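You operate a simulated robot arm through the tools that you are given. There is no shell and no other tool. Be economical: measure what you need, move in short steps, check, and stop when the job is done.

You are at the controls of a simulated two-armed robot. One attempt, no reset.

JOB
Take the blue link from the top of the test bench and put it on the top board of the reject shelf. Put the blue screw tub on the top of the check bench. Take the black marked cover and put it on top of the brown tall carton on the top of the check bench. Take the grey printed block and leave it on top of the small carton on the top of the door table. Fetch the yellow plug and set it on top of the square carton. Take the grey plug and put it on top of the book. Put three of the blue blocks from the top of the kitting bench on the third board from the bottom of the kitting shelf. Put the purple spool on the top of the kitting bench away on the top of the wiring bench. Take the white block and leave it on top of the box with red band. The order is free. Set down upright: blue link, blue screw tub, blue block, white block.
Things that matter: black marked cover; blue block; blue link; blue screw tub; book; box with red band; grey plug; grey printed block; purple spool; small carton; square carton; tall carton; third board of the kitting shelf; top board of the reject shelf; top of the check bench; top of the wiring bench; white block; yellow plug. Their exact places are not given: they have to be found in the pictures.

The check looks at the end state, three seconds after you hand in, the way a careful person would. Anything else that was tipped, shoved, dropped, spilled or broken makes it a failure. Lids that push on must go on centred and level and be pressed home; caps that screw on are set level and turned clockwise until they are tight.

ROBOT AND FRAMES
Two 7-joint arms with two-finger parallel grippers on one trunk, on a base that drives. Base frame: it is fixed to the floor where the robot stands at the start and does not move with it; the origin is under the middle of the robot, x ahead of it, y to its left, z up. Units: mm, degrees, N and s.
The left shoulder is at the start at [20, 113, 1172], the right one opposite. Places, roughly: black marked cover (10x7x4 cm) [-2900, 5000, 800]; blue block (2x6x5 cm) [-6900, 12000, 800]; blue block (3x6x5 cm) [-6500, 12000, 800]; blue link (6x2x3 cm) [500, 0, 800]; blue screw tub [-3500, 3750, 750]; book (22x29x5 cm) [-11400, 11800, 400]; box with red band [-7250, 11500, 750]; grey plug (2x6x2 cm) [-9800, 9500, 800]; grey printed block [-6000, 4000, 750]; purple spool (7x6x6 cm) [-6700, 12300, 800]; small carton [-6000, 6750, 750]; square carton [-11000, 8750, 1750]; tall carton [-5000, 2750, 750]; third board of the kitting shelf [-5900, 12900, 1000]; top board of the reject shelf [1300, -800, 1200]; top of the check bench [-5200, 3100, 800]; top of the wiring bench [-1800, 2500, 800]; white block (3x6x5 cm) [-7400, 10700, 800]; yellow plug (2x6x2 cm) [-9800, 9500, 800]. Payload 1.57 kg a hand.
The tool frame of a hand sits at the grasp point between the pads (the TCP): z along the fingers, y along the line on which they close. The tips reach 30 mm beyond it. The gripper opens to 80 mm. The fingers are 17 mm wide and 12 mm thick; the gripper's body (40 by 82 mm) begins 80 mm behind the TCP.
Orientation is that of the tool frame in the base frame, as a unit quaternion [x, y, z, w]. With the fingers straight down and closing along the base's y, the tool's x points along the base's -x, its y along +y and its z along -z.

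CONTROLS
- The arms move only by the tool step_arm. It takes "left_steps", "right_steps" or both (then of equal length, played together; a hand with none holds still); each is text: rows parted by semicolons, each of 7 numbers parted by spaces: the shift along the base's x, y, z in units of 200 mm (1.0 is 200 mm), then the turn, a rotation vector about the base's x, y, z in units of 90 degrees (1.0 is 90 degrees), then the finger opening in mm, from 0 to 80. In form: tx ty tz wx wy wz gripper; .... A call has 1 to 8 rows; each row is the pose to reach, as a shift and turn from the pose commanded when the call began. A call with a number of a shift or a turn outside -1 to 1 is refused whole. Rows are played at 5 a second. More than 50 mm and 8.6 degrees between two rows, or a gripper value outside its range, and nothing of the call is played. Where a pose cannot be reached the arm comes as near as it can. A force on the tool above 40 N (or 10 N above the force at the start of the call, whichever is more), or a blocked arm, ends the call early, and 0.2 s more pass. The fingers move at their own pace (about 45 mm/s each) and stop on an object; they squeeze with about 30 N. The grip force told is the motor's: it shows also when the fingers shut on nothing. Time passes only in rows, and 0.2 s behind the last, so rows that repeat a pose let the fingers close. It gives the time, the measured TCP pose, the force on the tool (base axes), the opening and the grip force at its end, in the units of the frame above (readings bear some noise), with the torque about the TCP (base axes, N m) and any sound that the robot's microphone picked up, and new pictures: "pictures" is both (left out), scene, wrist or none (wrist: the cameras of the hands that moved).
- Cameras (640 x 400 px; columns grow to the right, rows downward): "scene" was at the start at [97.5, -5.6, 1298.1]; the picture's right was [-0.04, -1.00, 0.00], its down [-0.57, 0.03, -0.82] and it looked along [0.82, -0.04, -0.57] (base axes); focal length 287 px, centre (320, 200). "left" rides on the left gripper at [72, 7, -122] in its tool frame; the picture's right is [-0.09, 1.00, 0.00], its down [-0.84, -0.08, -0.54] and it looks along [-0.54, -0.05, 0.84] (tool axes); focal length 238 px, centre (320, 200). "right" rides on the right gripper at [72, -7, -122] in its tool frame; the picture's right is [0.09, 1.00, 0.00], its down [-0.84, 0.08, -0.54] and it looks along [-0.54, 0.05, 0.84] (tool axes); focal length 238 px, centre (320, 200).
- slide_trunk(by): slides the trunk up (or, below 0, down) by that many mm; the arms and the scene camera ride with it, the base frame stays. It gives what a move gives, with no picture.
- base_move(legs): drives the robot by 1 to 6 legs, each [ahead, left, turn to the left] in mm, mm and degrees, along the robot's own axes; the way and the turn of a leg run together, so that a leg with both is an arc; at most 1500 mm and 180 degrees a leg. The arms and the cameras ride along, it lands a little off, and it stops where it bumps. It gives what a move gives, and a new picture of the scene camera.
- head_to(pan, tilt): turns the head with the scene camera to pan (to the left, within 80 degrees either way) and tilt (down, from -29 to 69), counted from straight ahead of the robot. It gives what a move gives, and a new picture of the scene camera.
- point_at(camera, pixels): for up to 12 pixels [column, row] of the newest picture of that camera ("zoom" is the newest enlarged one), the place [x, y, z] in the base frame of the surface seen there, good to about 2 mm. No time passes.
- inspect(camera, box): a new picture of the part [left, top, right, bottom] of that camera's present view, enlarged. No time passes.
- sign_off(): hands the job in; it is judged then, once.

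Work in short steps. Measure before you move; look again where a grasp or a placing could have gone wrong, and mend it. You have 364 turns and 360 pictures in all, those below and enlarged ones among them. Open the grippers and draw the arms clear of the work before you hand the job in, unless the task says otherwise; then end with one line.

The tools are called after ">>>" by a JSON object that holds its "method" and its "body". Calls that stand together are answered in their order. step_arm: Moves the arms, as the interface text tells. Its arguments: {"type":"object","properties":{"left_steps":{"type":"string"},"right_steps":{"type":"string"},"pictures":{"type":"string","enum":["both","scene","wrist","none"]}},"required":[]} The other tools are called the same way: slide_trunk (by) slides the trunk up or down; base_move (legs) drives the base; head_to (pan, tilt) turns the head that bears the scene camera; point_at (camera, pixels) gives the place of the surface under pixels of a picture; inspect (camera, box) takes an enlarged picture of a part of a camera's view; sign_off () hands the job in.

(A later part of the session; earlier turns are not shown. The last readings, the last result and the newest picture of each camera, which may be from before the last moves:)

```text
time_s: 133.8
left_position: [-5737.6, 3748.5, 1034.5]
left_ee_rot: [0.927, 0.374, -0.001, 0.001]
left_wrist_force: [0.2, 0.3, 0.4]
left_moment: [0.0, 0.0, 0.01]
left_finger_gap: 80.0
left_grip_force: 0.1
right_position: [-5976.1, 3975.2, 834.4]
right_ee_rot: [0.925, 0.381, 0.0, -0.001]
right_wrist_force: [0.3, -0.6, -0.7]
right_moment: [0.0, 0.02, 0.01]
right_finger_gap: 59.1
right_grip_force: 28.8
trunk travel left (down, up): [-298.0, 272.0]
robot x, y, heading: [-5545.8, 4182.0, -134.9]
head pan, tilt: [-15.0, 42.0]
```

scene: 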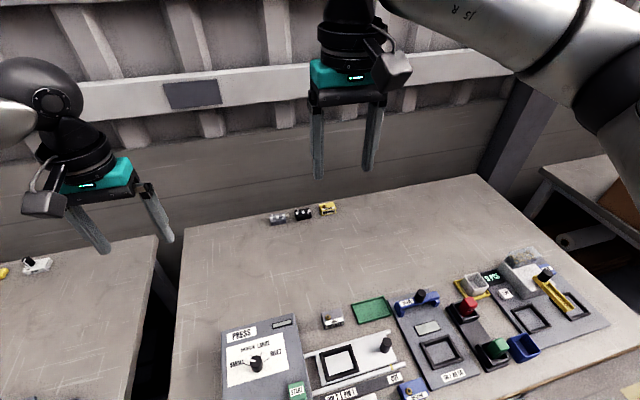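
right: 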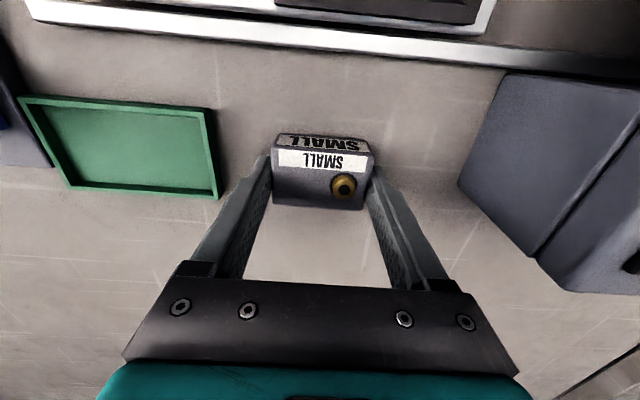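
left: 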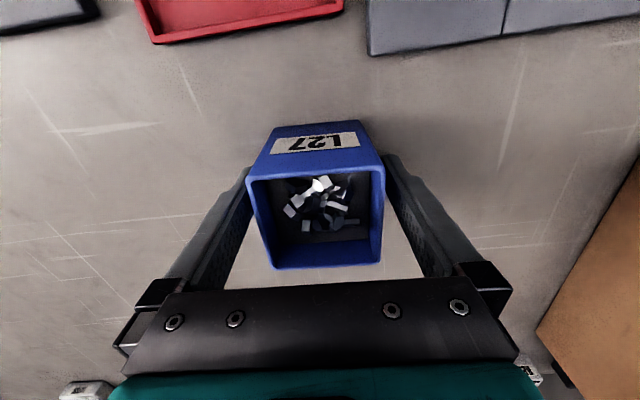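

Gripped. Lift, raise trunk, back away.

>>> {"method": "step_arm", "body": {"right_steps": "0 0 0.1 0 0 0 45;0 0 0.3 0 0 0 45;0 0 0.5 0 0 0 45;0 0 0.75 0 0 0 45;0 0 1.0 0 0 0 45", "pictures": "none"}}

>>> {"method": "slide_trunk", "body": {"by": 230}}

>>> {"method": "base_move", "body": {"legs": [[-450, 0, 0], [0, 0, -90]]}}

>>> {"method": "head_to", "body": {"pan": 0, "tilt": 20}}

```text
time_s: 135.0
left_position: [-5737.1, 3749.9, 1034.2]
left_ee_rot: [0.928, 0.373, -0.002, 0.0]
left_wrist_force: [-0.1, 0.5, 0.8]
left_moment: [-0.01, -0.01, 0.06]
left_finger_gap: 79.8
left_grip_force: 0.1
right_position: [-5976.8, 3973.7, 1038.5]
right_ee_rot: [0.925, 0.38, 0.0, 0.0]
right_wrist_force: [-0.2, 0.1, -1.3]
right_moment: [-0.06, 0.0, 0.04]
right_finger_gap: 59.2
right_grip_force: 30.0
trunk travel left (down, up): [-298.0, 272.0]
robot x, y, heading: [-5552.9, 4185.8, -135.1]
head pan, tilt: [-15.0, 42.0]
```

```text
time_s: 137.4
left_position: [-5736.5, 3747.7, 1262.8]
left_ee_rot: [0.928, 0.373, -0.002, 0.001]
left_wrist_force: [1.0, 0.2, 1.0]
left_moment: [-0.02, 0.01, 0.02]
left_finger_gap: 79.9
left_grip_force: 0.1
right_position: [-5977.1, 3972.6, 1267.5]
right_ee_rot: [0.925, 0.381, 0.0, 0.0]
right_wrist_force: [-0.2, -1.4, -0.6]
right_moment: [0.0, 0.0, 0.01]
right_finger_gap: 59.3
right_grip_force: 30.0
trunk travel left (down, up): [-528.0, 42.0]
robot x, y, heading: [-5549.6, 4183.8, -135.2]
head pan, tilt: [-15.0, 42.0]
```

```text
time_s: 143.9
left_position: [-5671.7, 4679.1, 1264.0]
left_ee_rot: [0.923, -0.386, -0.002, -0.001]
left_wrist_force: [0.3, 1.0, 0.1]
left_moment: [-0.01, 0.0, 0.0]
left_finger_gap: 80.3
left_grip_force: 0.1
right_position: [-5449.8, 4922.4, 1266.9]
right_ee_rot: [0.925, -0.379, 0.0, 0.0]
right_wrist_force: [-0.9, -0.3, -0.6]
right_moment: [0.02, 0.01, -0.04]
right_finger_gap: 59.2
right_grip_force: 30.3
trunk travel left (down, up): [-528.0, 42.0]
robot x, y, heading: [-5231.3, 4495.7, 135.6]
head pan, tilt: [-15.0, 42.0]
```

scene: 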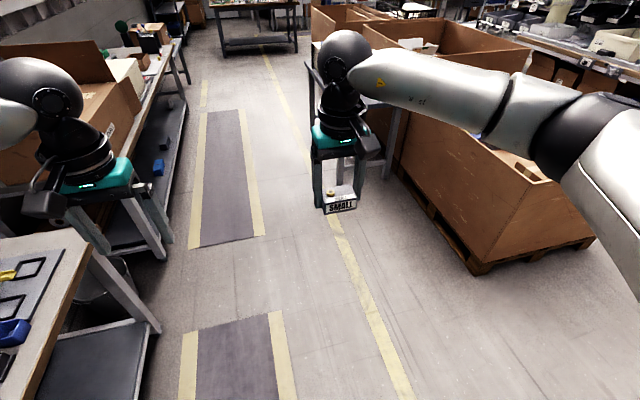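

```text
time_s: 144.8
left_position: [-5671.1, 4678.4, 1264.5]
left_ee_rot: [0.922, -0.386, -0.002, -0.001]
left_wrist_force: [0.6, 0.1, 0.0]
left_moment: [0.03, 0.01, 0.03]
left_finger_gap: 79.9
left_grip_force: 0.0
right_position: [-5450.6, 4922.9, 1266.8]
right_ee_rot: [0.925, -0.38, 0.0, 0.0]
right_wrist_force: [0.3, -0.7, 0.0]
right_moment: [0.0, -0.01, 0.02]
right_finger_gap: 59.4
right_grip_force: 30.3
trunk travel left (down, up): [-528.0, 42.0]
robot x, y, heading: [-5231.5, 4496.3, 135.6]
head pan, tilt: [0.0, 20.0]
```

scene: 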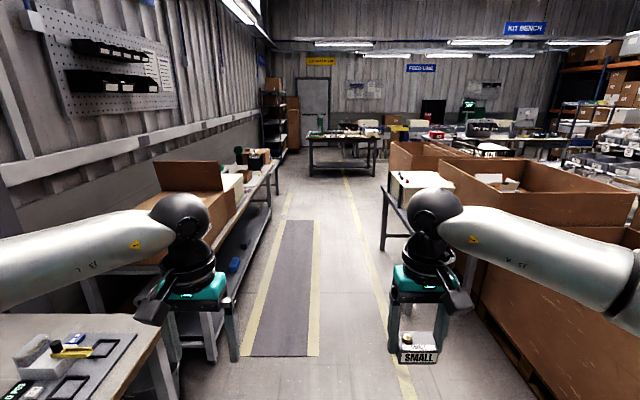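

>>> {"method": "inspect", "body": {"camera": "scene", "box": [280, 110, 560, 260]}}

>>> {"method": "point_at", "body": {"camera": "scene", "pixels": [[400, 178], [395, 215], [382, 248], [340, 138], [490, 180], [500, 185], [440, 150], [590, 330], [430, 145]]}}

```text
2.29 times, centred on (420, 185) of scene
```

zoom: 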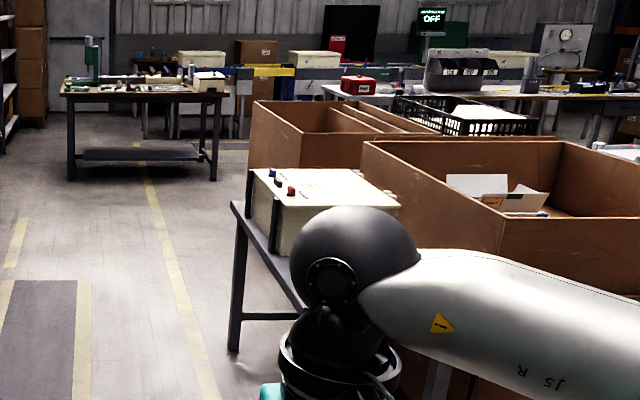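

```text
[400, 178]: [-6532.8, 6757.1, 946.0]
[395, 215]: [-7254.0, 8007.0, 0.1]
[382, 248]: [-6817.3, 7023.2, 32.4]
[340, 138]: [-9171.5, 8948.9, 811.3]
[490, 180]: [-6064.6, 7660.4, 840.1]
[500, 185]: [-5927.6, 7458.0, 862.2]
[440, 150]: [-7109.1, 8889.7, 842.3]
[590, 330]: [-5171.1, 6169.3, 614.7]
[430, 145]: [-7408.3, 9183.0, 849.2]
```

The dark table near (-6500,6750) should be the door table. Drive ahead and look right.

>>> {"method": "base_move", "body": {"legs": [[1300, 0, 0]]}}

>>> {"method": "head_to", "body": {"pan": -65, "tilt": 30}}

```text
time_s: 151.3
left_position: [-6592.0, 5595.8, 1263.9]
left_ee_rot: [0.921, -0.389, -0.002, -0.001]
left_wrist_force: [0.4, 0.7, -0.5]
left_moment: [0.0, 0.01, 0.0]
left_finger_gap: 80.1
left_grip_force: 0.1
right_position: [-6368.2, 5836.3, 1267.4]
right_ee_rot: [0.924, -0.382, 0.0, 0.0]
right_wrist_force: [0.1, 0.6, -1.2]
right_moment: [0.0, 0.01, -0.01]
right_finger_gap: 59.0
right_grip_force: 29.8
trunk travel left (down, up): [-528.0, 42.0]
robot x, y, heading: [-6155.3, 5411.1, 135.1]
head pan, tilt: [0.0, 20.0]
```

scene: 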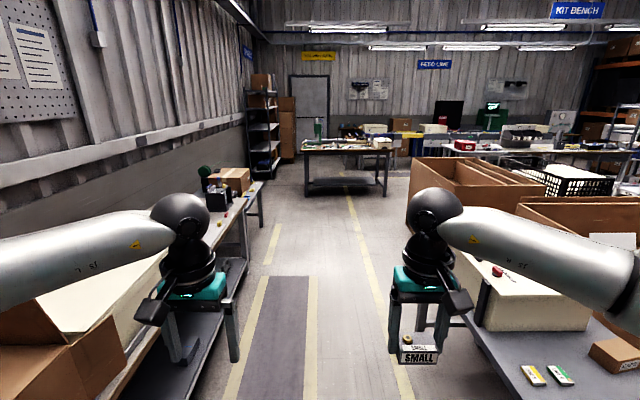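

```text
time_s: 152.7
left_position: [-6592.6, 5595.5, 1263.9]
left_ee_rot: [0.921, -0.389, -0.001, 0.001]
left_wrist_force: [0.2, -0.5, 0.0]
left_moment: [0.0, 0.01, 0.02]
left_finger_gap: 80.1
left_grip_force: 0.0
right_position: [-6368.5, 5836.7, 1267.2]
right_ee_rot: [0.924, -0.382, -0.001, 0.0]
right_wrist_force: [0.5, -0.4, 0.2]
right_moment: [0.02, -0.02, 0.02]
right_finger_gap: 59.1
right_grip_force: 29.9
trunk travel left (down, up): [-528.0, 42.0]
robot x, y, heading: [-6154.1, 5411.5, 134.8]
head pan, tilt: [-65.0, 30.0]
```

scene: 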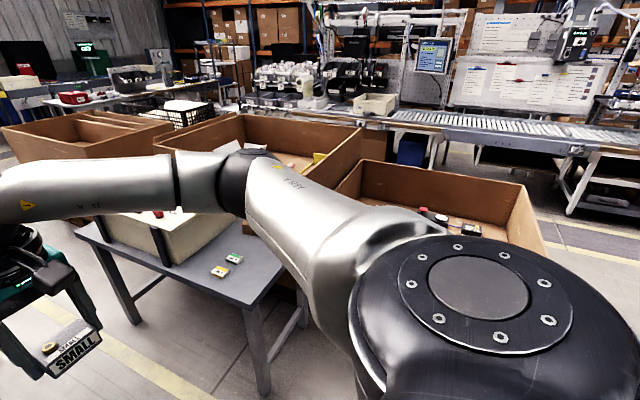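

The small carton stands on that table at right. Turn right to face it.

>>> {"method": "base_move", "body": {"legs": [[0, 0, -90]]}}

>>> {"method": "head_to", "body": {"pan": 0, "tilt": 40}}

```text
time_s: 156.8
left_position: [-5983.4, 5852.4, 1264.6]
left_ee_rot: [-0.39, 0.921, 0.001, 0.002]
left_wrist_force: [0.1, 0.2, 0.6]
left_moment: [-0.03, 0.01, -0.02]
left_finger_gap: 79.8
left_grip_force: 0.1
right_position: [-5734.8, 5636.4, 1267.5]
right_ee_rot: [-0.398, 0.918, 0.0, 0.001]
right_wrist_force: [-0.3, -0.3, -1.7]
right_moment: [0.02, 0.03, 0.01]
right_finger_gap: 59.0
right_grip_force: 30.0
trunk travel left (down, up): [-528.0, 42.0]
robot x, y, heading: [-6158.8, 5410.6, 46.9]
head pan, tilt: [-65.0, 30.0]
```

scene: 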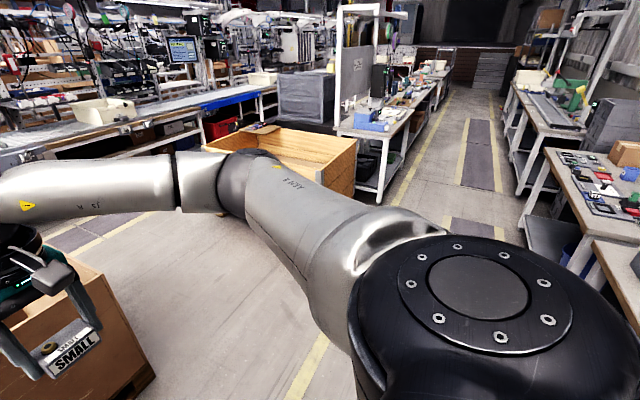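

```text
time_s: 158.2
left_position: [-5983.3, 5852.5, 1264.4]
left_ee_rot: [-0.39, 0.921, 0.001, 0.002]
left_wrist_force: [-0.2, 0.3, 0.3]
left_moment: [-0.02, 0.01, 0.01]
left_finger_gap: 79.9
left_grip_force: 0.0
right_position: [-5735.7, 5637.0, 1267.9]
right_ee_rot: [-0.397, 0.918, 0.0, 0.0]
right_wrist_force: [0.7, -0.2, -1.3]
right_moment: [0.0, -0.02, 0.02]
right_finger_gap: 59.1
right_grip_force: 30.2
trunk travel left (down, up): [-528.0, 42.0]
robot x, y, heading: [-6153.8, 5408.9, 46.8]
head pan, tilt: [0.0, 40.0]
```

scene: 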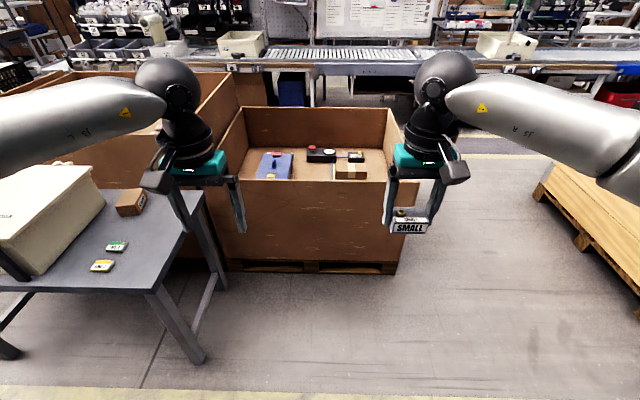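

Small carton at (130,202). Measure it and the table edge.

>>> {"method": "inspect", "body": {"camera": "scene", "box": [80, 170, 220, 290]}}

>>> {"method": "point_at", "body": {"camera": "scene", "pixels": [[130, 195], [118, 204], [124, 190], [144, 190], [138, 205], [150, 288], [20, 285], [196, 195], [180, 230]]}}

```text
3.33 times, centred on (150, 230) of scene
```

zoom: 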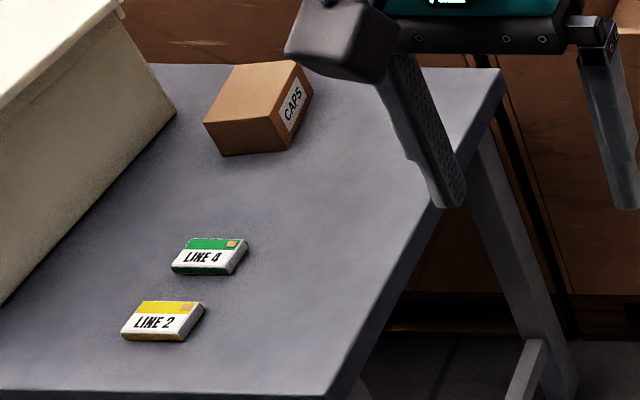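

```text
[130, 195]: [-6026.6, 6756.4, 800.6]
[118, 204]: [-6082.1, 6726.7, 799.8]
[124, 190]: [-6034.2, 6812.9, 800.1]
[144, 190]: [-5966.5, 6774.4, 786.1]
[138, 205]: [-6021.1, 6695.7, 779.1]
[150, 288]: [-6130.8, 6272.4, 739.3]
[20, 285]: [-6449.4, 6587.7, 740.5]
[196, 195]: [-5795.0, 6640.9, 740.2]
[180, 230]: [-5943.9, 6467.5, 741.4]
```

>>> {"method": "point_at", "body": {"camera": "zoom", "pixels": [[206, 122], [276, 117], [238, 66], [294, 62], [312, 92], [280, 150], [335, 390], [500, 72], [255, 92], [40, 385]]}}

>>> {"method": "point_at", "body": {"camera": "scene", "pixels": [[235, 265], [390, 270], [225, 180], [390, 185], [210, 240], [320, 180], [205, 360], [215, 285]]}}

```text
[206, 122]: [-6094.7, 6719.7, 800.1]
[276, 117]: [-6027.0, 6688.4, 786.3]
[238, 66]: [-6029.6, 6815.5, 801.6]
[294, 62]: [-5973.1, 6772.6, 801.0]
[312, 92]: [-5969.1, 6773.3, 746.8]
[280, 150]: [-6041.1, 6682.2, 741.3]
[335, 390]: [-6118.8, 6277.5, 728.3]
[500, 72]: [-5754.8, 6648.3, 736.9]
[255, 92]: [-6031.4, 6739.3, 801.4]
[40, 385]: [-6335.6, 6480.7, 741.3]
```

```text
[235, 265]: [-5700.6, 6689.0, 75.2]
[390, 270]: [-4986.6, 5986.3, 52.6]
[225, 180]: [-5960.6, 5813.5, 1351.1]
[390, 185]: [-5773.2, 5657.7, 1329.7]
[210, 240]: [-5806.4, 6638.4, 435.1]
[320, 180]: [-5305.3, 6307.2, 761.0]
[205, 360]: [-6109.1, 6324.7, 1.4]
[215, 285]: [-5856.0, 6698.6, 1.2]
```

Carton top centre ≈(-6033,6747), z 801. It is nearer the table's right edge (271 mm), so I approach from that side, facing 135°, standing between table and cardboard box.

>>> {"method": "base_move", "body": {"legs": [[880, 340, 0], [0, 0, 88.5]]}}

>>> {"method": "head_to", "body": {"pan": -10, "tilt": 50}}

```text
time_s: 166.8
left_position: [-6250.8, 6441.8, 1264.6]
left_ee_rot: [0.926, -0.377, -0.002, -0.001]
left_wrist_force: [-0.7, -0.1, 1.1]
left_moment: [-0.05, -0.02, -0.01]
left_finger_gap: 80.0
left_grip_force: 0.1
right_position: [-6034.0, 6689.7, 1267.6]
right_ee_rot: [0.929, -0.37, 0.001, -0.001]
right_wrist_force: [0.2, 0.2, -0.7]
right_moment: [-0.03, 0.01, -0.02]
right_finger_gap: 59.3
right_grip_force: 30.4
trunk travel left (down, up): [-528.0, 42.0]
robot x, y, heading: [-5808.0, 6268.3, 136.4]
head pan, tilt: [0.0, 40.0]
```

scene: 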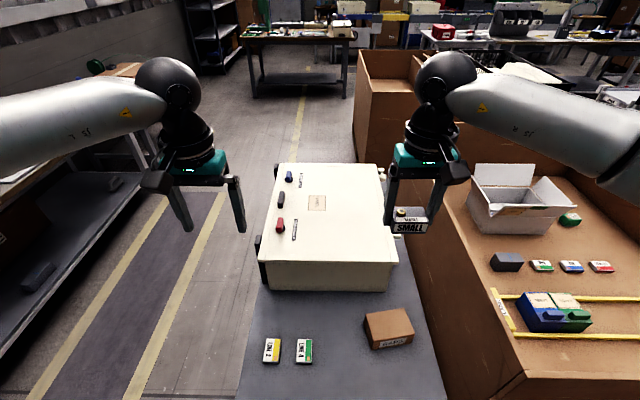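

```text
time_s: 167.5
left_position: [-6251.2, 6441.9, 1264.6]
left_ee_rot: [0.926, -0.377, -0.001, 0.0]
left_wrist_force: [0.5, -0.1, 0.0]
left_moment: [0.05, 0.04, -0.04]
left_finger_gap: 80.1
left_grip_force: 0.0
right_position: [-6034.7, 6689.0, 1267.9]
right_ee_rot: [0.929, -0.369, 0.0, 0.0]
right_wrist_force: [0.5, -0.1, -1.3]
right_moment: [-0.04, -0.01, -0.01]
right_finger_gap: 58.8
right_grip_force: 29.8
trunk travel left (down, up): [-528.0, 42.0]
robot x, y, heading: [-5809.7, 6266.0, 136.7]
head pan, tilt: [-10.0, 50.0]
```

scene: 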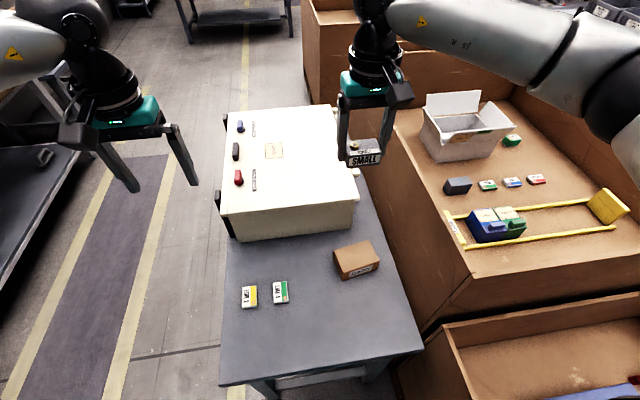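

Carton at (355,258). Measure its top.

>>> {"method": "inspect", "body": {"camera": "scene", "box": [310, 220, 400, 290]}}

>>> {"method": "point_at", "body": {"camera": "scene", "pixels": [[335, 250], [369, 243], [343, 269], [378, 260], [356, 255]]}}

```text
5.71 times, centred on (355, 255) of scene
```

zoom: 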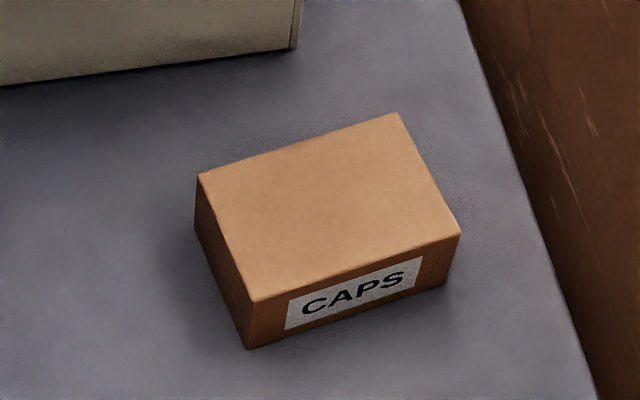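

```text
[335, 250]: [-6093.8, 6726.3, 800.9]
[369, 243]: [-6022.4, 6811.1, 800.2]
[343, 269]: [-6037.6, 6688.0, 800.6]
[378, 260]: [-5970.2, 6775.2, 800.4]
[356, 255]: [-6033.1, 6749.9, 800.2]
```

Move over the carton centre (-6031,6750), turn ~5°, lower the trunk 230 first.

>>> {"method": "step_arm", "body": {"right_steps": "0.01 0.15 0 0 0 0.025 45;0.018 0.305 0 0 0 0.053 45", "pictures": "none"}}

>>> {"method": "slide_trunk", "body": {"by": -230}}

>>> {"method": "step_arm", "body": {"right_steps": "0 0 -0.2 0 0 0 45;0 0 -0.4 0 0 0 45;0 0 -0.6 0 0 0 45;0 0 -0.8 0 0 0 45", "pictures": "both"}}

```text
time_s: 168.1
left_position: [-6252.1, 6442.6, 1264.5]
left_ee_rot: [0.926, -0.377, -0.001, 0.0]
left_wrist_force: [0.0, -0.2, -0.5]
left_moment: [-0.04, -0.06, -0.01]
left_finger_gap: 79.9
left_grip_force: 0.0
right_position: [-6031.3, 6750.7, 1264.8]
right_ee_rot: [0.944, -0.33, 0.001, 0.0]
right_wrist_force: [0.5, -0.8, -1.1]
right_moment: [0.0, -0.02, -0.01]
right_finger_gap: 59.0
right_grip_force: 30.0
trunk travel left (down, up): [-528.0, 42.0]
robot x, y, heading: [-5809.2, 6268.5, 136.7]
head pan, tilt: [-10.0, 50.0]
```

```text
time_s: 170.6
left_position: [-6252.2, 6441.7, 1034.6]
left_ee_rot: [0.926, -0.377, -0.002, 0.0]
left_wrist_force: [0.2, 0.0, 1.1]
left_moment: [0.02, 0.02, 0.03]
left_finger_gap: 79.9
left_grip_force: 0.0
right_position: [-6030.4, 6750.6, 1035.3]
right_ee_rot: [0.943, -0.332, 0.0, 0.0]
right_wrist_force: [-0.6, 0.2, -1.0]
right_moment: [-0.02, 0.0, -0.04]
right_finger_gap: 59.2
right_grip_force: 30.2
trunk travel left (down, up): [-298.0, 272.0]
robot x, y, heading: [-5809.5, 6269.8, 136.8]
head pan, tilt: [-10.0, 50.0]
```

```text
time_s: 171.6
left_position: [-6252.3, 6442.4, 1034.4]
left_ee_rot: [0.926, -0.377, -0.001, -0.001]
left_wrist_force: [-0.5, -0.4, -0.2]
left_moment: [-0.02, -0.01, -0.01]
left_finger_gap: 79.9
left_grip_force: 0.0
right_position: [-6029.6, 6748.5, 877.6]
right_ee_rot: [0.944, -0.33, 0.0, 0.001]
right_wrist_force: [0.1, 0.5, -0.8]
right_moment: [-0.02, 0.02, -0.03]
right_finger_gap: 59.1
right_grip_force: 29.9
trunk travel left (down, up): [-298.0, 272.0]
robot x, y, heading: [-5813.7, 6273.2, 136.6]
head pan, tilt: [-10.0, 50.0]
```

scene: 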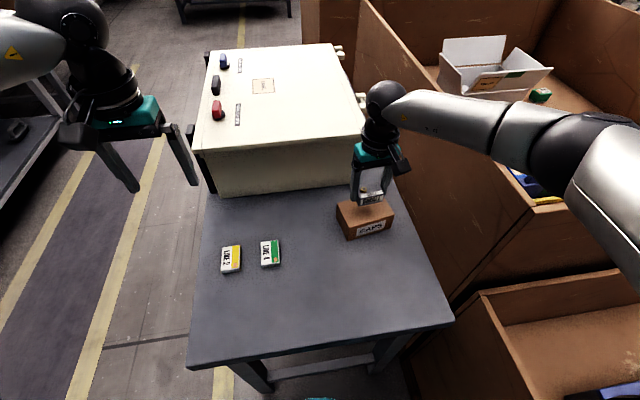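
right: 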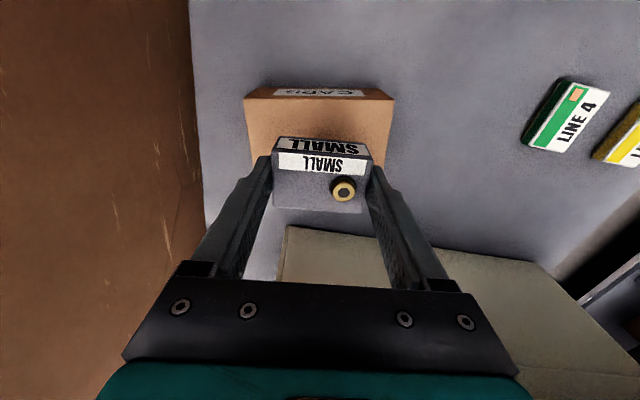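

>>> {"method": "point_at", "body": {"camera": "scene", "pixels": [[335, 186], [365, 140], [340, 145], [388, 70], [372, 150], [393, 205]]}}

```text
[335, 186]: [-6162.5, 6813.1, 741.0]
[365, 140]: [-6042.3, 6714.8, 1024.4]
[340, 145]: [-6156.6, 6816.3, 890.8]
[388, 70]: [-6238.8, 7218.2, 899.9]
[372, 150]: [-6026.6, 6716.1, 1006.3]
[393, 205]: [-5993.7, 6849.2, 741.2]
```

139 mm clear of the cream box. Set down at z≈835.

>>> {"method": "step_arm", "body": {"right_steps": "-0.004 0 -0.12 0 0 0 45;-0.004 0 -0.205 0 0 0 45;-0.004 0 -0.213 0 0 0 45;-0.004 0 -0.213 0 0 0 45", "pictures": "none"}}

```text
time_s: 172.6
left_position: [-6250.5, 6441.1, 1035.1]
left_ee_rot: [0.926, -0.377, -0.001, 0.0]
left_wrist_force: [0.2, -0.3, 0.5]
left_moment: [0.02, 0.03, -0.02]
left_finger_gap: 80.1
left_grip_force: 0.0
right_position: [-6031.9, 6749.5, 834.6]
right_ee_rot: [0.944, -0.331, 0.0, 0.0]
right_wrist_force: [-0.3, -0.1, -0.7]
right_moment: [0.04, 0.0, 0.01]
right_finger_gap: 59.1
right_grip_force: 29.9
trunk travel left (down, up): [-298.0, 272.0]
robot x, y, heading: [-5805.5, 6270.3, 136.6]
head pan, tilt: [-10.0, 50.0]
```

>>> {"method": "step_arm", "body": {"right_steps": "0 0 -0.008 0 0 0 45;0 0 -0.008 0 0 0 60;0 0 -0.008 0 0 0 78;0 0 -0.008 0 0 0 78;0 0 0.2 0 0 0 78;0 0 0.45 0 0 0 78;0 0 0.7 0 0 0 78;0 0 0.9 0 0 0 78", "pictures": "wrist"}}

```text
time_s: 174.4
left_position: [-6250.6, 6442.1, 1034.2]
left_ee_rot: [0.926, -0.377, -0.002, 0.0]
left_wrist_force: [0.9, -0.2, -0.3]
left_moment: [0.01, -0.02, -0.03]
left_finger_gap: 80.1
left_grip_force: 0.0
right_position: [-6032.4, 6748.3, 1013.8]
right_ee_rot: [0.944, -0.33, -0.001, 0.0]
right_wrist_force: [0.5, -1.5, 0.5]
right_moment: [-0.03, 0.01, -0.01]
right_finger_gap: 78.2
right_grip_force: 0.0
trunk travel left (down, up): [-298.0, 272.0]
robot x, y, heading: [-5811.8, 6269.6, 136.7]
head pan, tilt: [-10.0, 50.0]
```

right: 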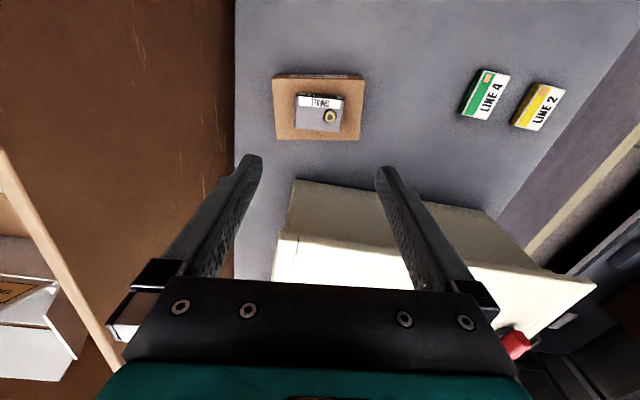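

Block placed. Now the cover near (-2900,5000): raise the trunk, back up along the aisle to the gap between cardboard box and wooden crate, and turn right to look through it.

>>> {"method": "slide_trunk", "body": {"by": 250}}

>>> {"method": "base_move", "body": {"legs": [[-1400, 0, 0], [0, 0, -91]]}}

>>> {"method": "head_to", "body": {"pan": -15, "tilt": 25}}

```text
time_s: 176.9
left_position: [-6250.9, 6441.7, 1285.3]
left_ee_rot: [0.926, -0.377, -0.002, 0.0]
left_wrist_force: [-0.5, 0.6, -0.2]
left_moment: [0.03, -0.01, 0.01]
left_finger_gap: 79.7
left_grip_force: 0.1
right_position: [-6031.7, 6748.5, 1262.4]
right_ee_rot: [0.943, -0.332, 0.0, 0.0]
right_wrist_force: [0.5, -0.8, 0.8]
right_moment: [-0.03, -0.01, -0.01]
right_finger_gap: 78.1
right_grip_force: 0.1
trunk travel left (down, up): [-548.0, 22.0]
robot x, y, heading: [-5809.4, 6269.5, 136.6]
head pan, tilt: [-10.0, 50.0]
```

```text
time_s: 187.8
left_position: [-4608.5, 5742.3, 1283.0]
left_ee_rot: [-0.371, 0.929, 0.001, 0.002]
left_wrist_force: [-0.4, 0.3, -0.2]
left_moment: [0.01, 0.03, -0.01]
left_finger_gap: 80.0
left_grip_force: 0.1
right_position: [-4310.3, 5510.7, 1263.5]
right_ee_rot: [-0.416, 0.91, 0.001, 0.0]
right_wrist_force: [0.4, 0.1, -0.6]
right_moment: [0.02, -0.01, 0.0]
right_finger_gap: 77.9
right_grip_force: 0.0
trunk travel left (down, up): [-548.0, 22.0]
robot x, y, heading: [-4797.9, 5307.2, 44.2]
head pan, tilt: [-10.0, 50.0]
```

scene: 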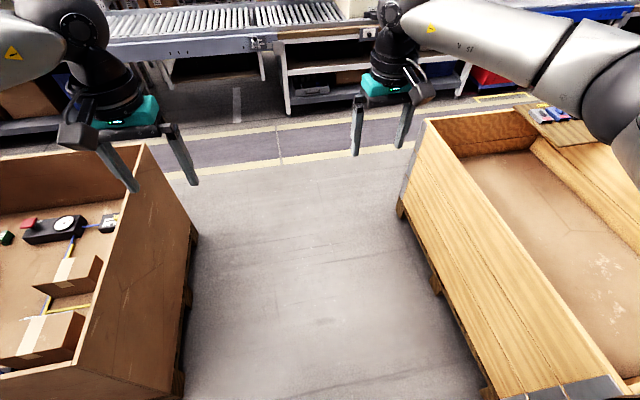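

```text
time_s: 188.7
left_position: [-4608.7, 5742.6, 1283.5]
left_ee_rot: [-0.371, 0.929, 0.0, 0.002]
left_wrist_force: [0.2, -0.2, -0.1]
left_moment: [-0.01, 0.0, -0.03]
left_finger_gap: 80.1
left_grip_force: 0.1
right_position: [-4311.6, 5511.5, 1263.1]
right_ee_rot: [-0.417, 0.909, 0.0, 0.0]
right_wrist_force: [0.0, 0.5, 0.1]
right_moment: [0.01, 0.0, -0.04]
right_finger_gap: 77.9
right_grip_force: 0.0
trunk travel left (down, up): [-548.0, 22.0]
robot x, y, heading: [-4798.9, 5307.6, 44.4]
head pan, tilt: [-15.0, 25.0]
```

scene: 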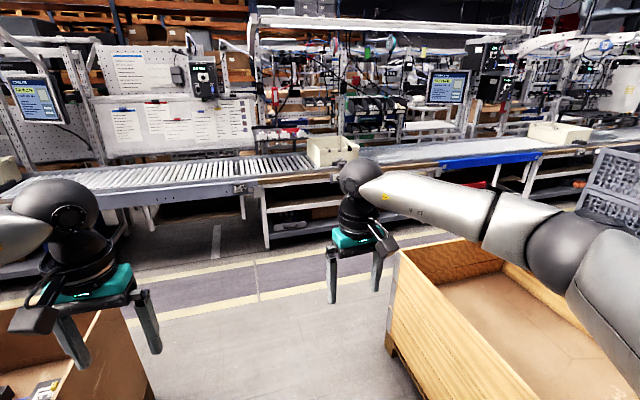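

>>> {"method": "point_at", "body": {"camera": "scene", "pixels": [[265, 180], [330, 150], [500, 155], [270, 245], [390, 345], [600, 270], [620, 180], [150, 170], [440, 180], [280, 290], [560, 130]]}}

>>> {"method": "head_to", "body": {"pan": -40, "tilt": 22}}

```text
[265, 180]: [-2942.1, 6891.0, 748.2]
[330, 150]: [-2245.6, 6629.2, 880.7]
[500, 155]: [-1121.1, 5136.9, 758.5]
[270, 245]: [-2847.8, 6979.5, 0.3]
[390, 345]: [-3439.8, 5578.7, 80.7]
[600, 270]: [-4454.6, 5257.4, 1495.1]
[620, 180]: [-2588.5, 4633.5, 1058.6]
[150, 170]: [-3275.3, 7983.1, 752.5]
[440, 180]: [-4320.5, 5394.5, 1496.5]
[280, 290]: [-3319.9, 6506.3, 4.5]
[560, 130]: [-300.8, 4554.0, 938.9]
```

```text
time_s: 189.6
left_position: [-4608.7, 5741.5, 1283.2]
left_ee_rot: [-0.37, 0.929, 0.001, 0.002]
left_wrist_force: [0.3, -0.8, 0.7]
left_moment: [0.01, -0.03, 0.01]
left_finger_gap: 79.8
left_grip_force: 0.1
right_position: [-4310.7, 5511.7, 1263.6]
right_ee_rot: [-0.416, 0.909, 0.0, 0.0]
right_wrist_force: [0.2, 0.4, 0.5]
right_moment: [-0.01, 0.01, -0.01]
right_finger_gap: 78.1
right_grip_force: 0.1
trunk travel left (down, up): [-548.0, 22.0]
robot x, y, heading: [-4798.3, 5305.0, 44.2]
head pan, tilt: [-40.0, 22.0]
```

scene: 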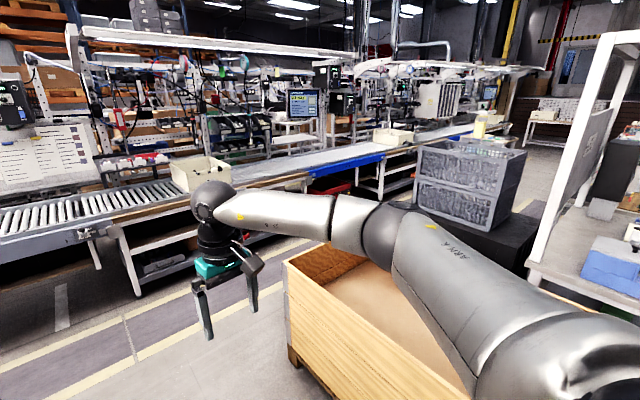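

Position (-2900,5000) is at the back right corner of the wooden crate, where a plank with things was seen. Drive through the gap into the far aisle and look right.

>>> {"method": "base_move", "body": {"legs": [[1500, 0, 0], [0, -700, 0], [0, 0, -88]]}}

>>> {"method": "head_to", "body": {"pan": -30, "tilt": 35}}

```text
time_s: 204.2
left_position: [-2788.1, 5685.3, 1285.0]
left_ee_rot: [0.375, 0.927, -0.001, 0.001]
left_wrist_force: [-0.6, 0.9, 1.0]
left_moment: [0.0, 0.05, -0.02]
left_finger_gap: 80.0
left_grip_force: 0.0
right_position: [-3005.8, 5378.2, 1263.4]
right_ee_rot: [0.329, 0.944, 0.0, 0.0]
right_wrist_force: [1.1, 0.5, 0.0]
right_moment: [-0.03, -0.02, 0.02]
right_finger_gap: 77.9
right_grip_force: 0.0
trunk travel left (down, up): [-548.0, 22.0]
robot x, y, heading: [-3232.9, 5855.4, -43.3]
head pan, tilt: [-40.0, 22.0]
```

scene: 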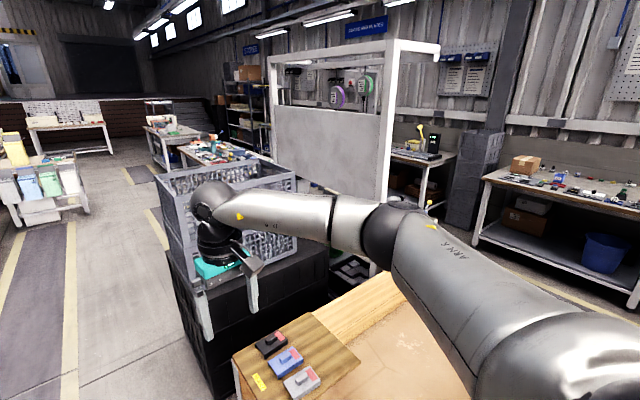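

```text
time_s: 204.9
left_position: [-2787.4, 5684.6, 1283.3]
left_ee_rot: [0.375, 0.927, 0.0, 0.002]
left_wrist_force: [-0.4, -0.5, 0.2]
left_moment: [-0.03, -0.01, -0.01]
left_finger_gap: 80.0
left_grip_force: 0.0
right_position: [-3007.5, 5379.3, 1263.7]
right_ee_rot: [0.329, 0.944, 0.001, 0.001]
right_wrist_force: [0.5, 0.2, -0.2]
right_moment: [0.02, -0.01, 0.01]
right_finger_gap: 78.0
right_grip_force: 0.1
trunk travel left (down, up): [-548.0, 22.0]
robot x, y, heading: [-3230.5, 5857.5, -43.1]
head pan, tilt: [-30.0, 35.0]
```

scene: 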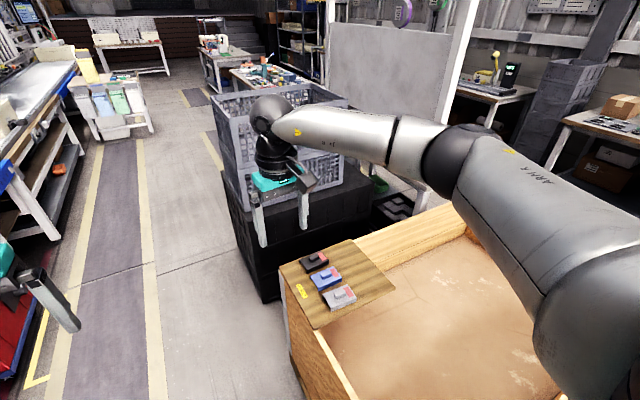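

The plank bears a black, a blue and a grey marked cover. Zoom and measure.

>>> {"method": "inspect", "body": {"camera": "scene", "box": [270, 230, 400, 330]}}

>>> {"method": "point_at", "body": {"camera": "scene", "pixels": [[313, 260], [328, 277], [340, 297], [345, 245], [315, 325], [283, 275], [390, 285], [300, 380], [330, 105], [265, 130]]}}

```text
4.00 times, centred on (335, 280) of scene
```

zoom: 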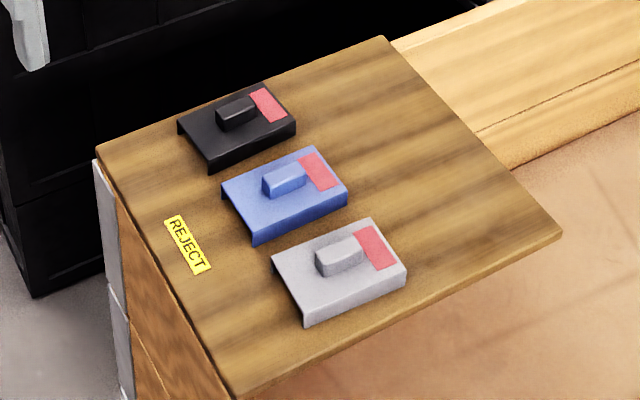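

```text
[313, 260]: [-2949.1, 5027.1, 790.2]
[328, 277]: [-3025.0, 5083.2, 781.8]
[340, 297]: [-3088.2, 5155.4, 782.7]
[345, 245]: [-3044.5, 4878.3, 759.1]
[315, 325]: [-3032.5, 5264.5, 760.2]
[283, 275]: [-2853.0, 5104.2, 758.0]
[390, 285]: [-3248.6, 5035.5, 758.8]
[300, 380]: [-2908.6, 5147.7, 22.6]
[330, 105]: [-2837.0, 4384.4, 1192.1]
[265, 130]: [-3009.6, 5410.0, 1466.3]
```

>>> {"method": "point_at", "body": {"camera": "zoom", "pixels": [[182, 123], [264, 86], [293, 118], [213, 160], [218, 107], [250, 97], [236, 110], [222, 128], [256, 116], [235, 122], [260, 190], [340, 190]]}}

```text
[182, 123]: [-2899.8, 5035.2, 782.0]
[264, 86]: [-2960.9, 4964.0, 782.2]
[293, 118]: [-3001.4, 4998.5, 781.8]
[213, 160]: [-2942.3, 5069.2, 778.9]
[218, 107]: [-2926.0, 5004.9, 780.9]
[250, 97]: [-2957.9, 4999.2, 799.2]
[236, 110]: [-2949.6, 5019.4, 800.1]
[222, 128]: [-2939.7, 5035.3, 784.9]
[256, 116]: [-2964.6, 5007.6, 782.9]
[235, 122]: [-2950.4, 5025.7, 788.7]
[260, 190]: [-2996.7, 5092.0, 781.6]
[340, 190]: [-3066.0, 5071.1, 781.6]
```

>>> {"method": "point_at", "body": {"camera": "scene", "pixels": [[218, 98], [228, 170], [243, 240], [268, 298], [340, 95], [225, 130], [300, 88], [362, 170]]}}

```text
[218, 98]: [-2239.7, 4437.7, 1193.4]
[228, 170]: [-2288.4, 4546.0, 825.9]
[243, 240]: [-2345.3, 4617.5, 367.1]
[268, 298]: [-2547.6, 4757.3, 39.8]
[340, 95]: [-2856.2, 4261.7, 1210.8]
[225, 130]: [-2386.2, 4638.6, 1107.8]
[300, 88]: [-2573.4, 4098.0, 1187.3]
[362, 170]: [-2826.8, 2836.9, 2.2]
```

Cover centre (-2951,5017), long axis ≈49°, knob top z 800, plank 759. I'll take it by the knob with the left hand from the far aisle facing −135°. Turn and shift left.

>>> {"method": "base_move", "body": {"legs": [[0, 0, -92], [-30, 640, 0]]}}

>>> {"method": "head_to", "body": {"pan": 10, "tilt": 55}}

```text
time_s: 212.6
left_position: [-2978.0, 4971.0, 1282.8]
left_ee_rot: [0.935, 0.355, 0.0, 0.0]
left_wrist_force: [0.5, -0.2, -0.7]
left_moment: [-0.01, 0.0, -0.04]
left_finger_gap: 80.0
left_grip_force: 0.1
right_position: [-3268.3, 5212.0, 1262.9]
right_ee_rot: [0.916, 0.4, 0.0, 0.0]
right_wrist_force: [0.3, 0.8, 1.0]
right_moment: [-0.04, 0.03, 0.0]
right_finger_gap: 78.2
right_grip_force: 0.1
trunk travel left (down, up): [-548.0, 22.0]
robot x, y, heading: [-2777.8, 5397.1, -137.4]
head pan, tilt: [-30.0, 35.0]
```

scene: 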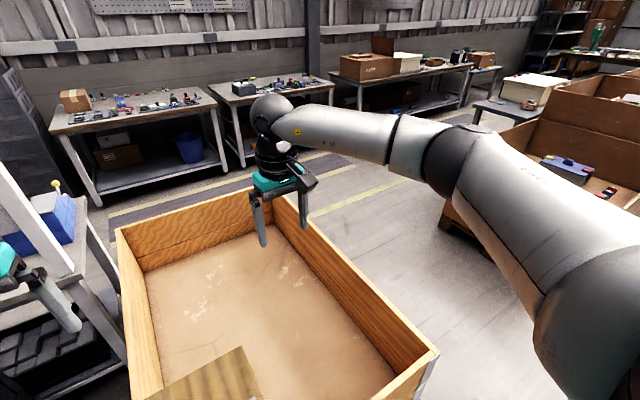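

```text
time_s: 213.6
left_position: [-2979.6, 4970.2, 1284.0]
left_ee_rot: [0.935, 0.355, -0.001, 0.001]
left_wrist_force: [0.1, 0.2, 0.2]
left_moment: [0.01, -0.01, 0.03]
left_finger_gap: 80.2
left_grip_force: 0.0
right_position: [-3269.6, 5212.2, 1262.4]
right_ee_rot: [0.916, 0.4, -0.001, -0.001]
right_wrist_force: [-0.6, -0.4, 1.4]
right_moment: [-0.03, -0.01, 0.03]
right_finger_gap: 77.7
right_grip_force: 0.0
trunk travel left (down, up): [-548.0, 22.0]
robot x, y, heading: [-2777.0, 5394.5, -137.6]
head pan, tilt: [10.0, 55.0]
```

scene: 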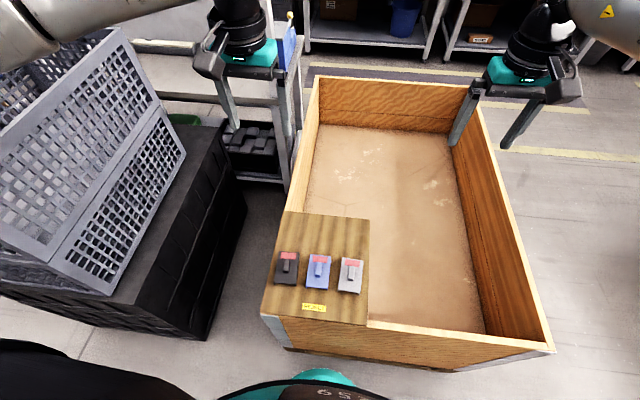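

Covers in view at (287,267). Lower the trunk 200 and look with the left wrist camera.

>>> {"method": "slide_trunk", "body": {"by": -220}}

>>> {"method": "step_arm", "body": {"left_steps": "0 0 0 0 0 0.08 50", "pictures": "wrist"}}

>>> {"method": "inspect", "body": {"camera": "scene", "box": [250, 180, 380, 290]}}

```text
time_s: 216.0
left_position: [-2979.3, 4970.4, 1063.5]
left_ee_rot: [0.935, 0.355, -0.002, 0.0]
left_wrist_force: [-0.3, 0.0, 0.0]
left_moment: [0.04, -0.01, -0.04]
left_finger_gap: 79.9
left_grip_force: 0.2
right_position: [-3270.0, 5210.5, 1042.5]
right_ee_rot: [0.917, 0.4, -0.001, 0.001]
right_wrist_force: [-0.3, 0.5, -0.5]
right_moment: [-0.03, -0.03, 0.01]
right_finger_gap: 78.0
right_grip_force: 0.0
trunk travel left (down, up): [-328.0, 242.0]
robot x, y, heading: [-2772.6, 5398.5, -137.8]
head pan, tilt: [10.0, 55.0]
```

```text
time_s: 216.4
left_position: [-2979.0, 4970.1, 1065.0]
left_ee_rot: [0.911, 0.413, 0.0, 0.0]
left_wrist_force: [-0.6, 0.5, 0.6]
left_moment: [-0.02, 0.0, -0.01]
left_finger_gap: 49.8
left_grip_force: 0.1
right_position: [-3269.2, 5211.7, 1042.7]
right_ee_rot: [0.916, 0.401, 0.001, 0.0]
right_wrist_force: [-0.2, 0.5, -0.6]
right_moment: [-0.01, -0.03, -0.01]
right_finger_gap: 78.2
right_grip_force: 0.1
trunk travel left (down, up): [-328.0, 242.0]
robot x, y, heading: [-2774.6, 5398.1, -137.6]
head pan, tilt: [10.0, 55.0]
```

left: 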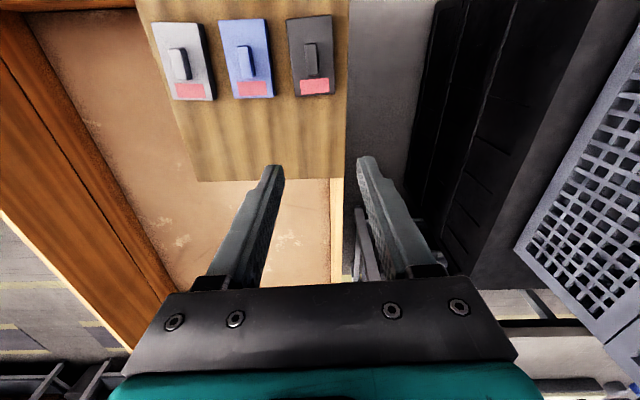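

```text
3.64 times, centred on (315, 235) of scene
```

zoom: 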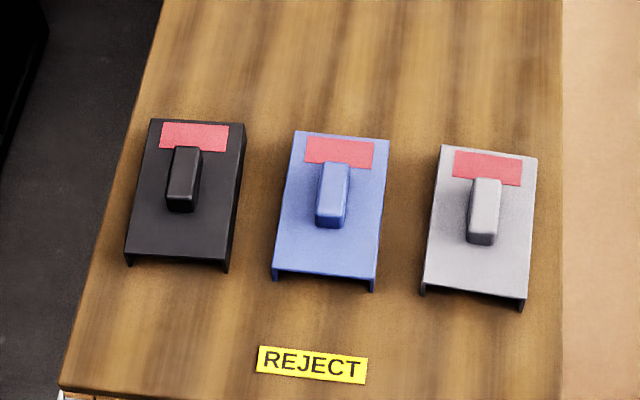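

>>> {"method": "inspect", "body": {"camera": "left", "box": [270, 5, 350, 105]}}

>>> {"method": "point_at", "body": {"camera": "zoom", "pixels": [[320, 200]]}}

```text
4.00 times, centred on (310, 55) of left
```

zoom: 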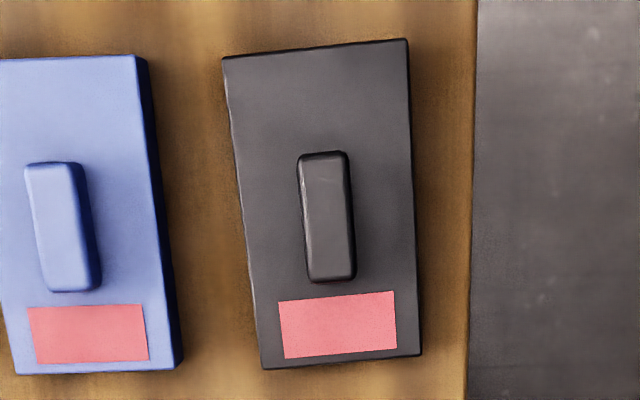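

```text
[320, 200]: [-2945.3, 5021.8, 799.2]
```

>>> {"method": "point_at", "body": {"camera": "zoom", "pixels": [[323, 160], [333, 275], [303, 215], [352, 215], [226, 62], [403, 45], [268, 362], [418, 350], [328, 218], [155, 240]]}}

```text
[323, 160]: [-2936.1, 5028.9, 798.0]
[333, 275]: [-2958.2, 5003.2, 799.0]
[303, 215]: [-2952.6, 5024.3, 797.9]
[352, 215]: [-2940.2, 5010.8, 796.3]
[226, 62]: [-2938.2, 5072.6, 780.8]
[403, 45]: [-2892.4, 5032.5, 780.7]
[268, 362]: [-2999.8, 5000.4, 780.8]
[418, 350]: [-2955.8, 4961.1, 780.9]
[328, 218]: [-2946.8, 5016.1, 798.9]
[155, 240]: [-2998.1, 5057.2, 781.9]
```

Knob centre (-2947,5016.5), axis 49.5°. Approach with 25° forward tilt (fingers leaning outward) for later reach, yaw already aligned.

>>> {"method": "step_arm", "body": {"left_steps": "0.037 0.053 -0.18 -0.042 0.036 0.002 50;0.074 0.106 -0.37 -0.084 0.072 0.003 50;0.111 0.158 -0.56 -0.127 0.109 0.004 50;0.148 0.21 -0.75 -0.169 0.145 0.005 50;0.185 0.2625 -0.93 -0.211 0.181 0.006 50", "pictures": "both"}}

```text
time_s: 217.6
left_position: [-2941.4, 5024.3, 880.2]
left_ee_rot: [0.887, 0.407, -0.199, 0.091]
left_wrist_force: [-0.5, 0.2, 0.0]
left_moment: [0.02, 0.0, -0.03]
left_finger_gap: 50.0
left_grip_force: 0.1
right_position: [-3268.3, 5211.9, 1043.5]
right_ee_rot: [0.917, 0.4, 0.001, 0.0]
right_wrist_force: [0.4, -0.6, 0.4]
right_moment: [-0.01, -0.02, 0.0]
right_finger_gap: 77.9
right_grip_force: 0.1
trunk travel left (down, up): [-328.0, 242.0]
robot x, y, heading: [-2773.3, 5398.3, -137.5]
head pan, tilt: [10.0, 55.0]
```

scene: 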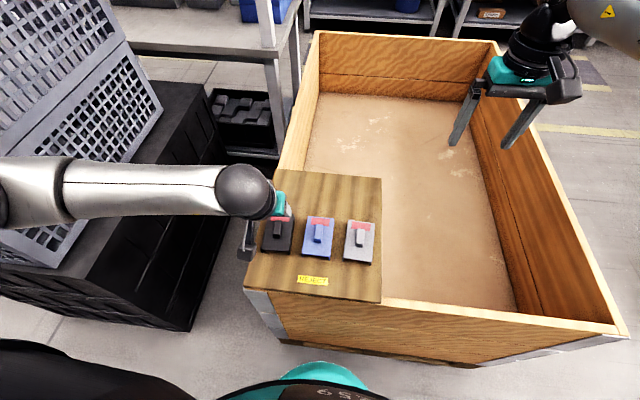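
left: 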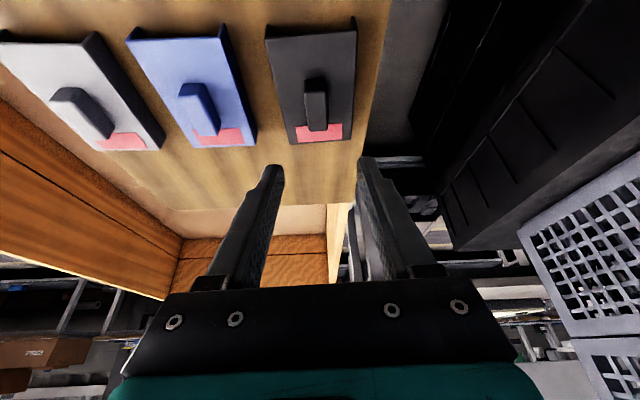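

>>> {"method": "point_at", "body": {"camera": "scene", "pixels": [[100, 190], [30, 190], [200, 190], [100, 160], [60, 250], [100, 150], [70, 262], [5, 200]]}}

```text
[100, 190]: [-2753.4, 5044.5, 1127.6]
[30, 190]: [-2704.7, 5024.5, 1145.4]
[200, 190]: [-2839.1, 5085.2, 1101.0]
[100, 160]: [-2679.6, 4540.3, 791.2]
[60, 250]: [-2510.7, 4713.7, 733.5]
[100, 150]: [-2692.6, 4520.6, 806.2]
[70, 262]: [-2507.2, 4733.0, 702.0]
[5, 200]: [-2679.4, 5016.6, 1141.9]
```

Clear of the stack. Descend to z 814 and close on the knob.

>>> {"method": "step_arm", "body": {"left_steps": "-0.002 -0.006 -0.15 0 0 0 50;-0.003 -0.009 -0.25 0 0 0 50;-0.003 -0.009 -0.33 0 0 0 50;-0.003 -0.009 -0.33 0 0 0 50", "pictures": "wrist"}}

```text
time_s: 218.6
left_position: [-2941.2, 5020.8, 812.3]
left_ee_rot: [0.887, 0.408, -0.198, 0.092]
left_wrist_force: [-0.4, 0.6, 0.4]
left_moment: [-0.01, 0.01, 0.02]
left_finger_gap: 50.1
left_grip_force: 0.0
right_position: [-3268.1, 5212.3, 1042.1]
right_ee_rot: [0.916, 0.4, -0.001, 0.0]
right_wrist_force: [0.1, -0.2, 0.4]
right_moment: [0.0, 0.03, -0.02]
right_finger_gap: 77.9
right_grip_force: 0.1
trunk travel left (down, up): [-328.0, 242.0]
robot x, y, heading: [-2776.6, 5398.8, -137.6]
head pan, tilt: [10.0, 55.0]
```

left: 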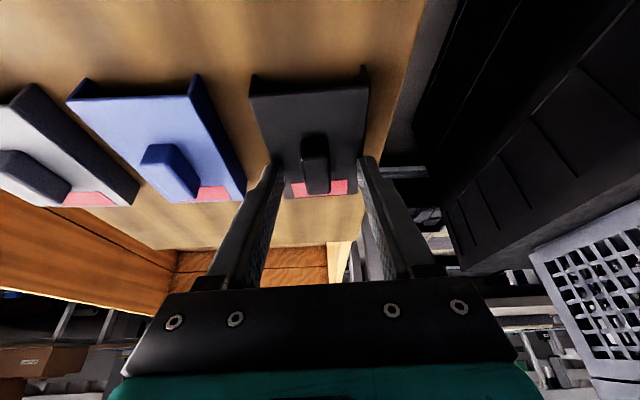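

>>> {"method": "step_arm", "body": {"left_steps": "0 0 0 0 0 0 30;0 0 0 0 0 0 5;0 0 0 0 0 0 5;0 0 0 0 0 0 5;0 0 0 0 0 0 5", "pictures": "wrist"}}

```text
time_s: 219.8
left_position: [-2941.7, 5020.3, 812.2]
left_ee_rot: [0.887, 0.407, -0.197, 0.092]
left_wrist_force: [0.1, -0.9, -0.3]
left_moment: [0.03, 0.02, 0.01]
left_finger_gap: 17.0
left_grip_force: 29.9
right_position: [-3269.4, 5212.1, 1043.8]
right_ee_rot: [0.916, 0.401, 0.0, 0.0]
right_wrist_force: [-0.3, 0.8, 0.0]
right_moment: [0.01, -0.01, -0.01]
right_finger_gap: 77.7
right_grip_force: 0.1
trunk travel left (down, up): [-328.0, 242.0]
robot x, y, heading: [-2778.5, 5398.2, -137.6]
head pan, tilt: [10.0, 55.0]
```

left: 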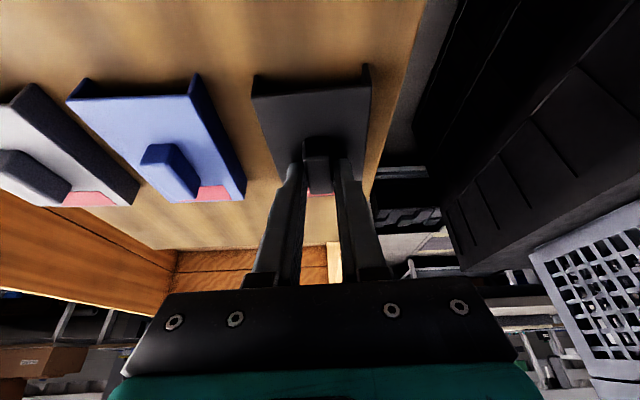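

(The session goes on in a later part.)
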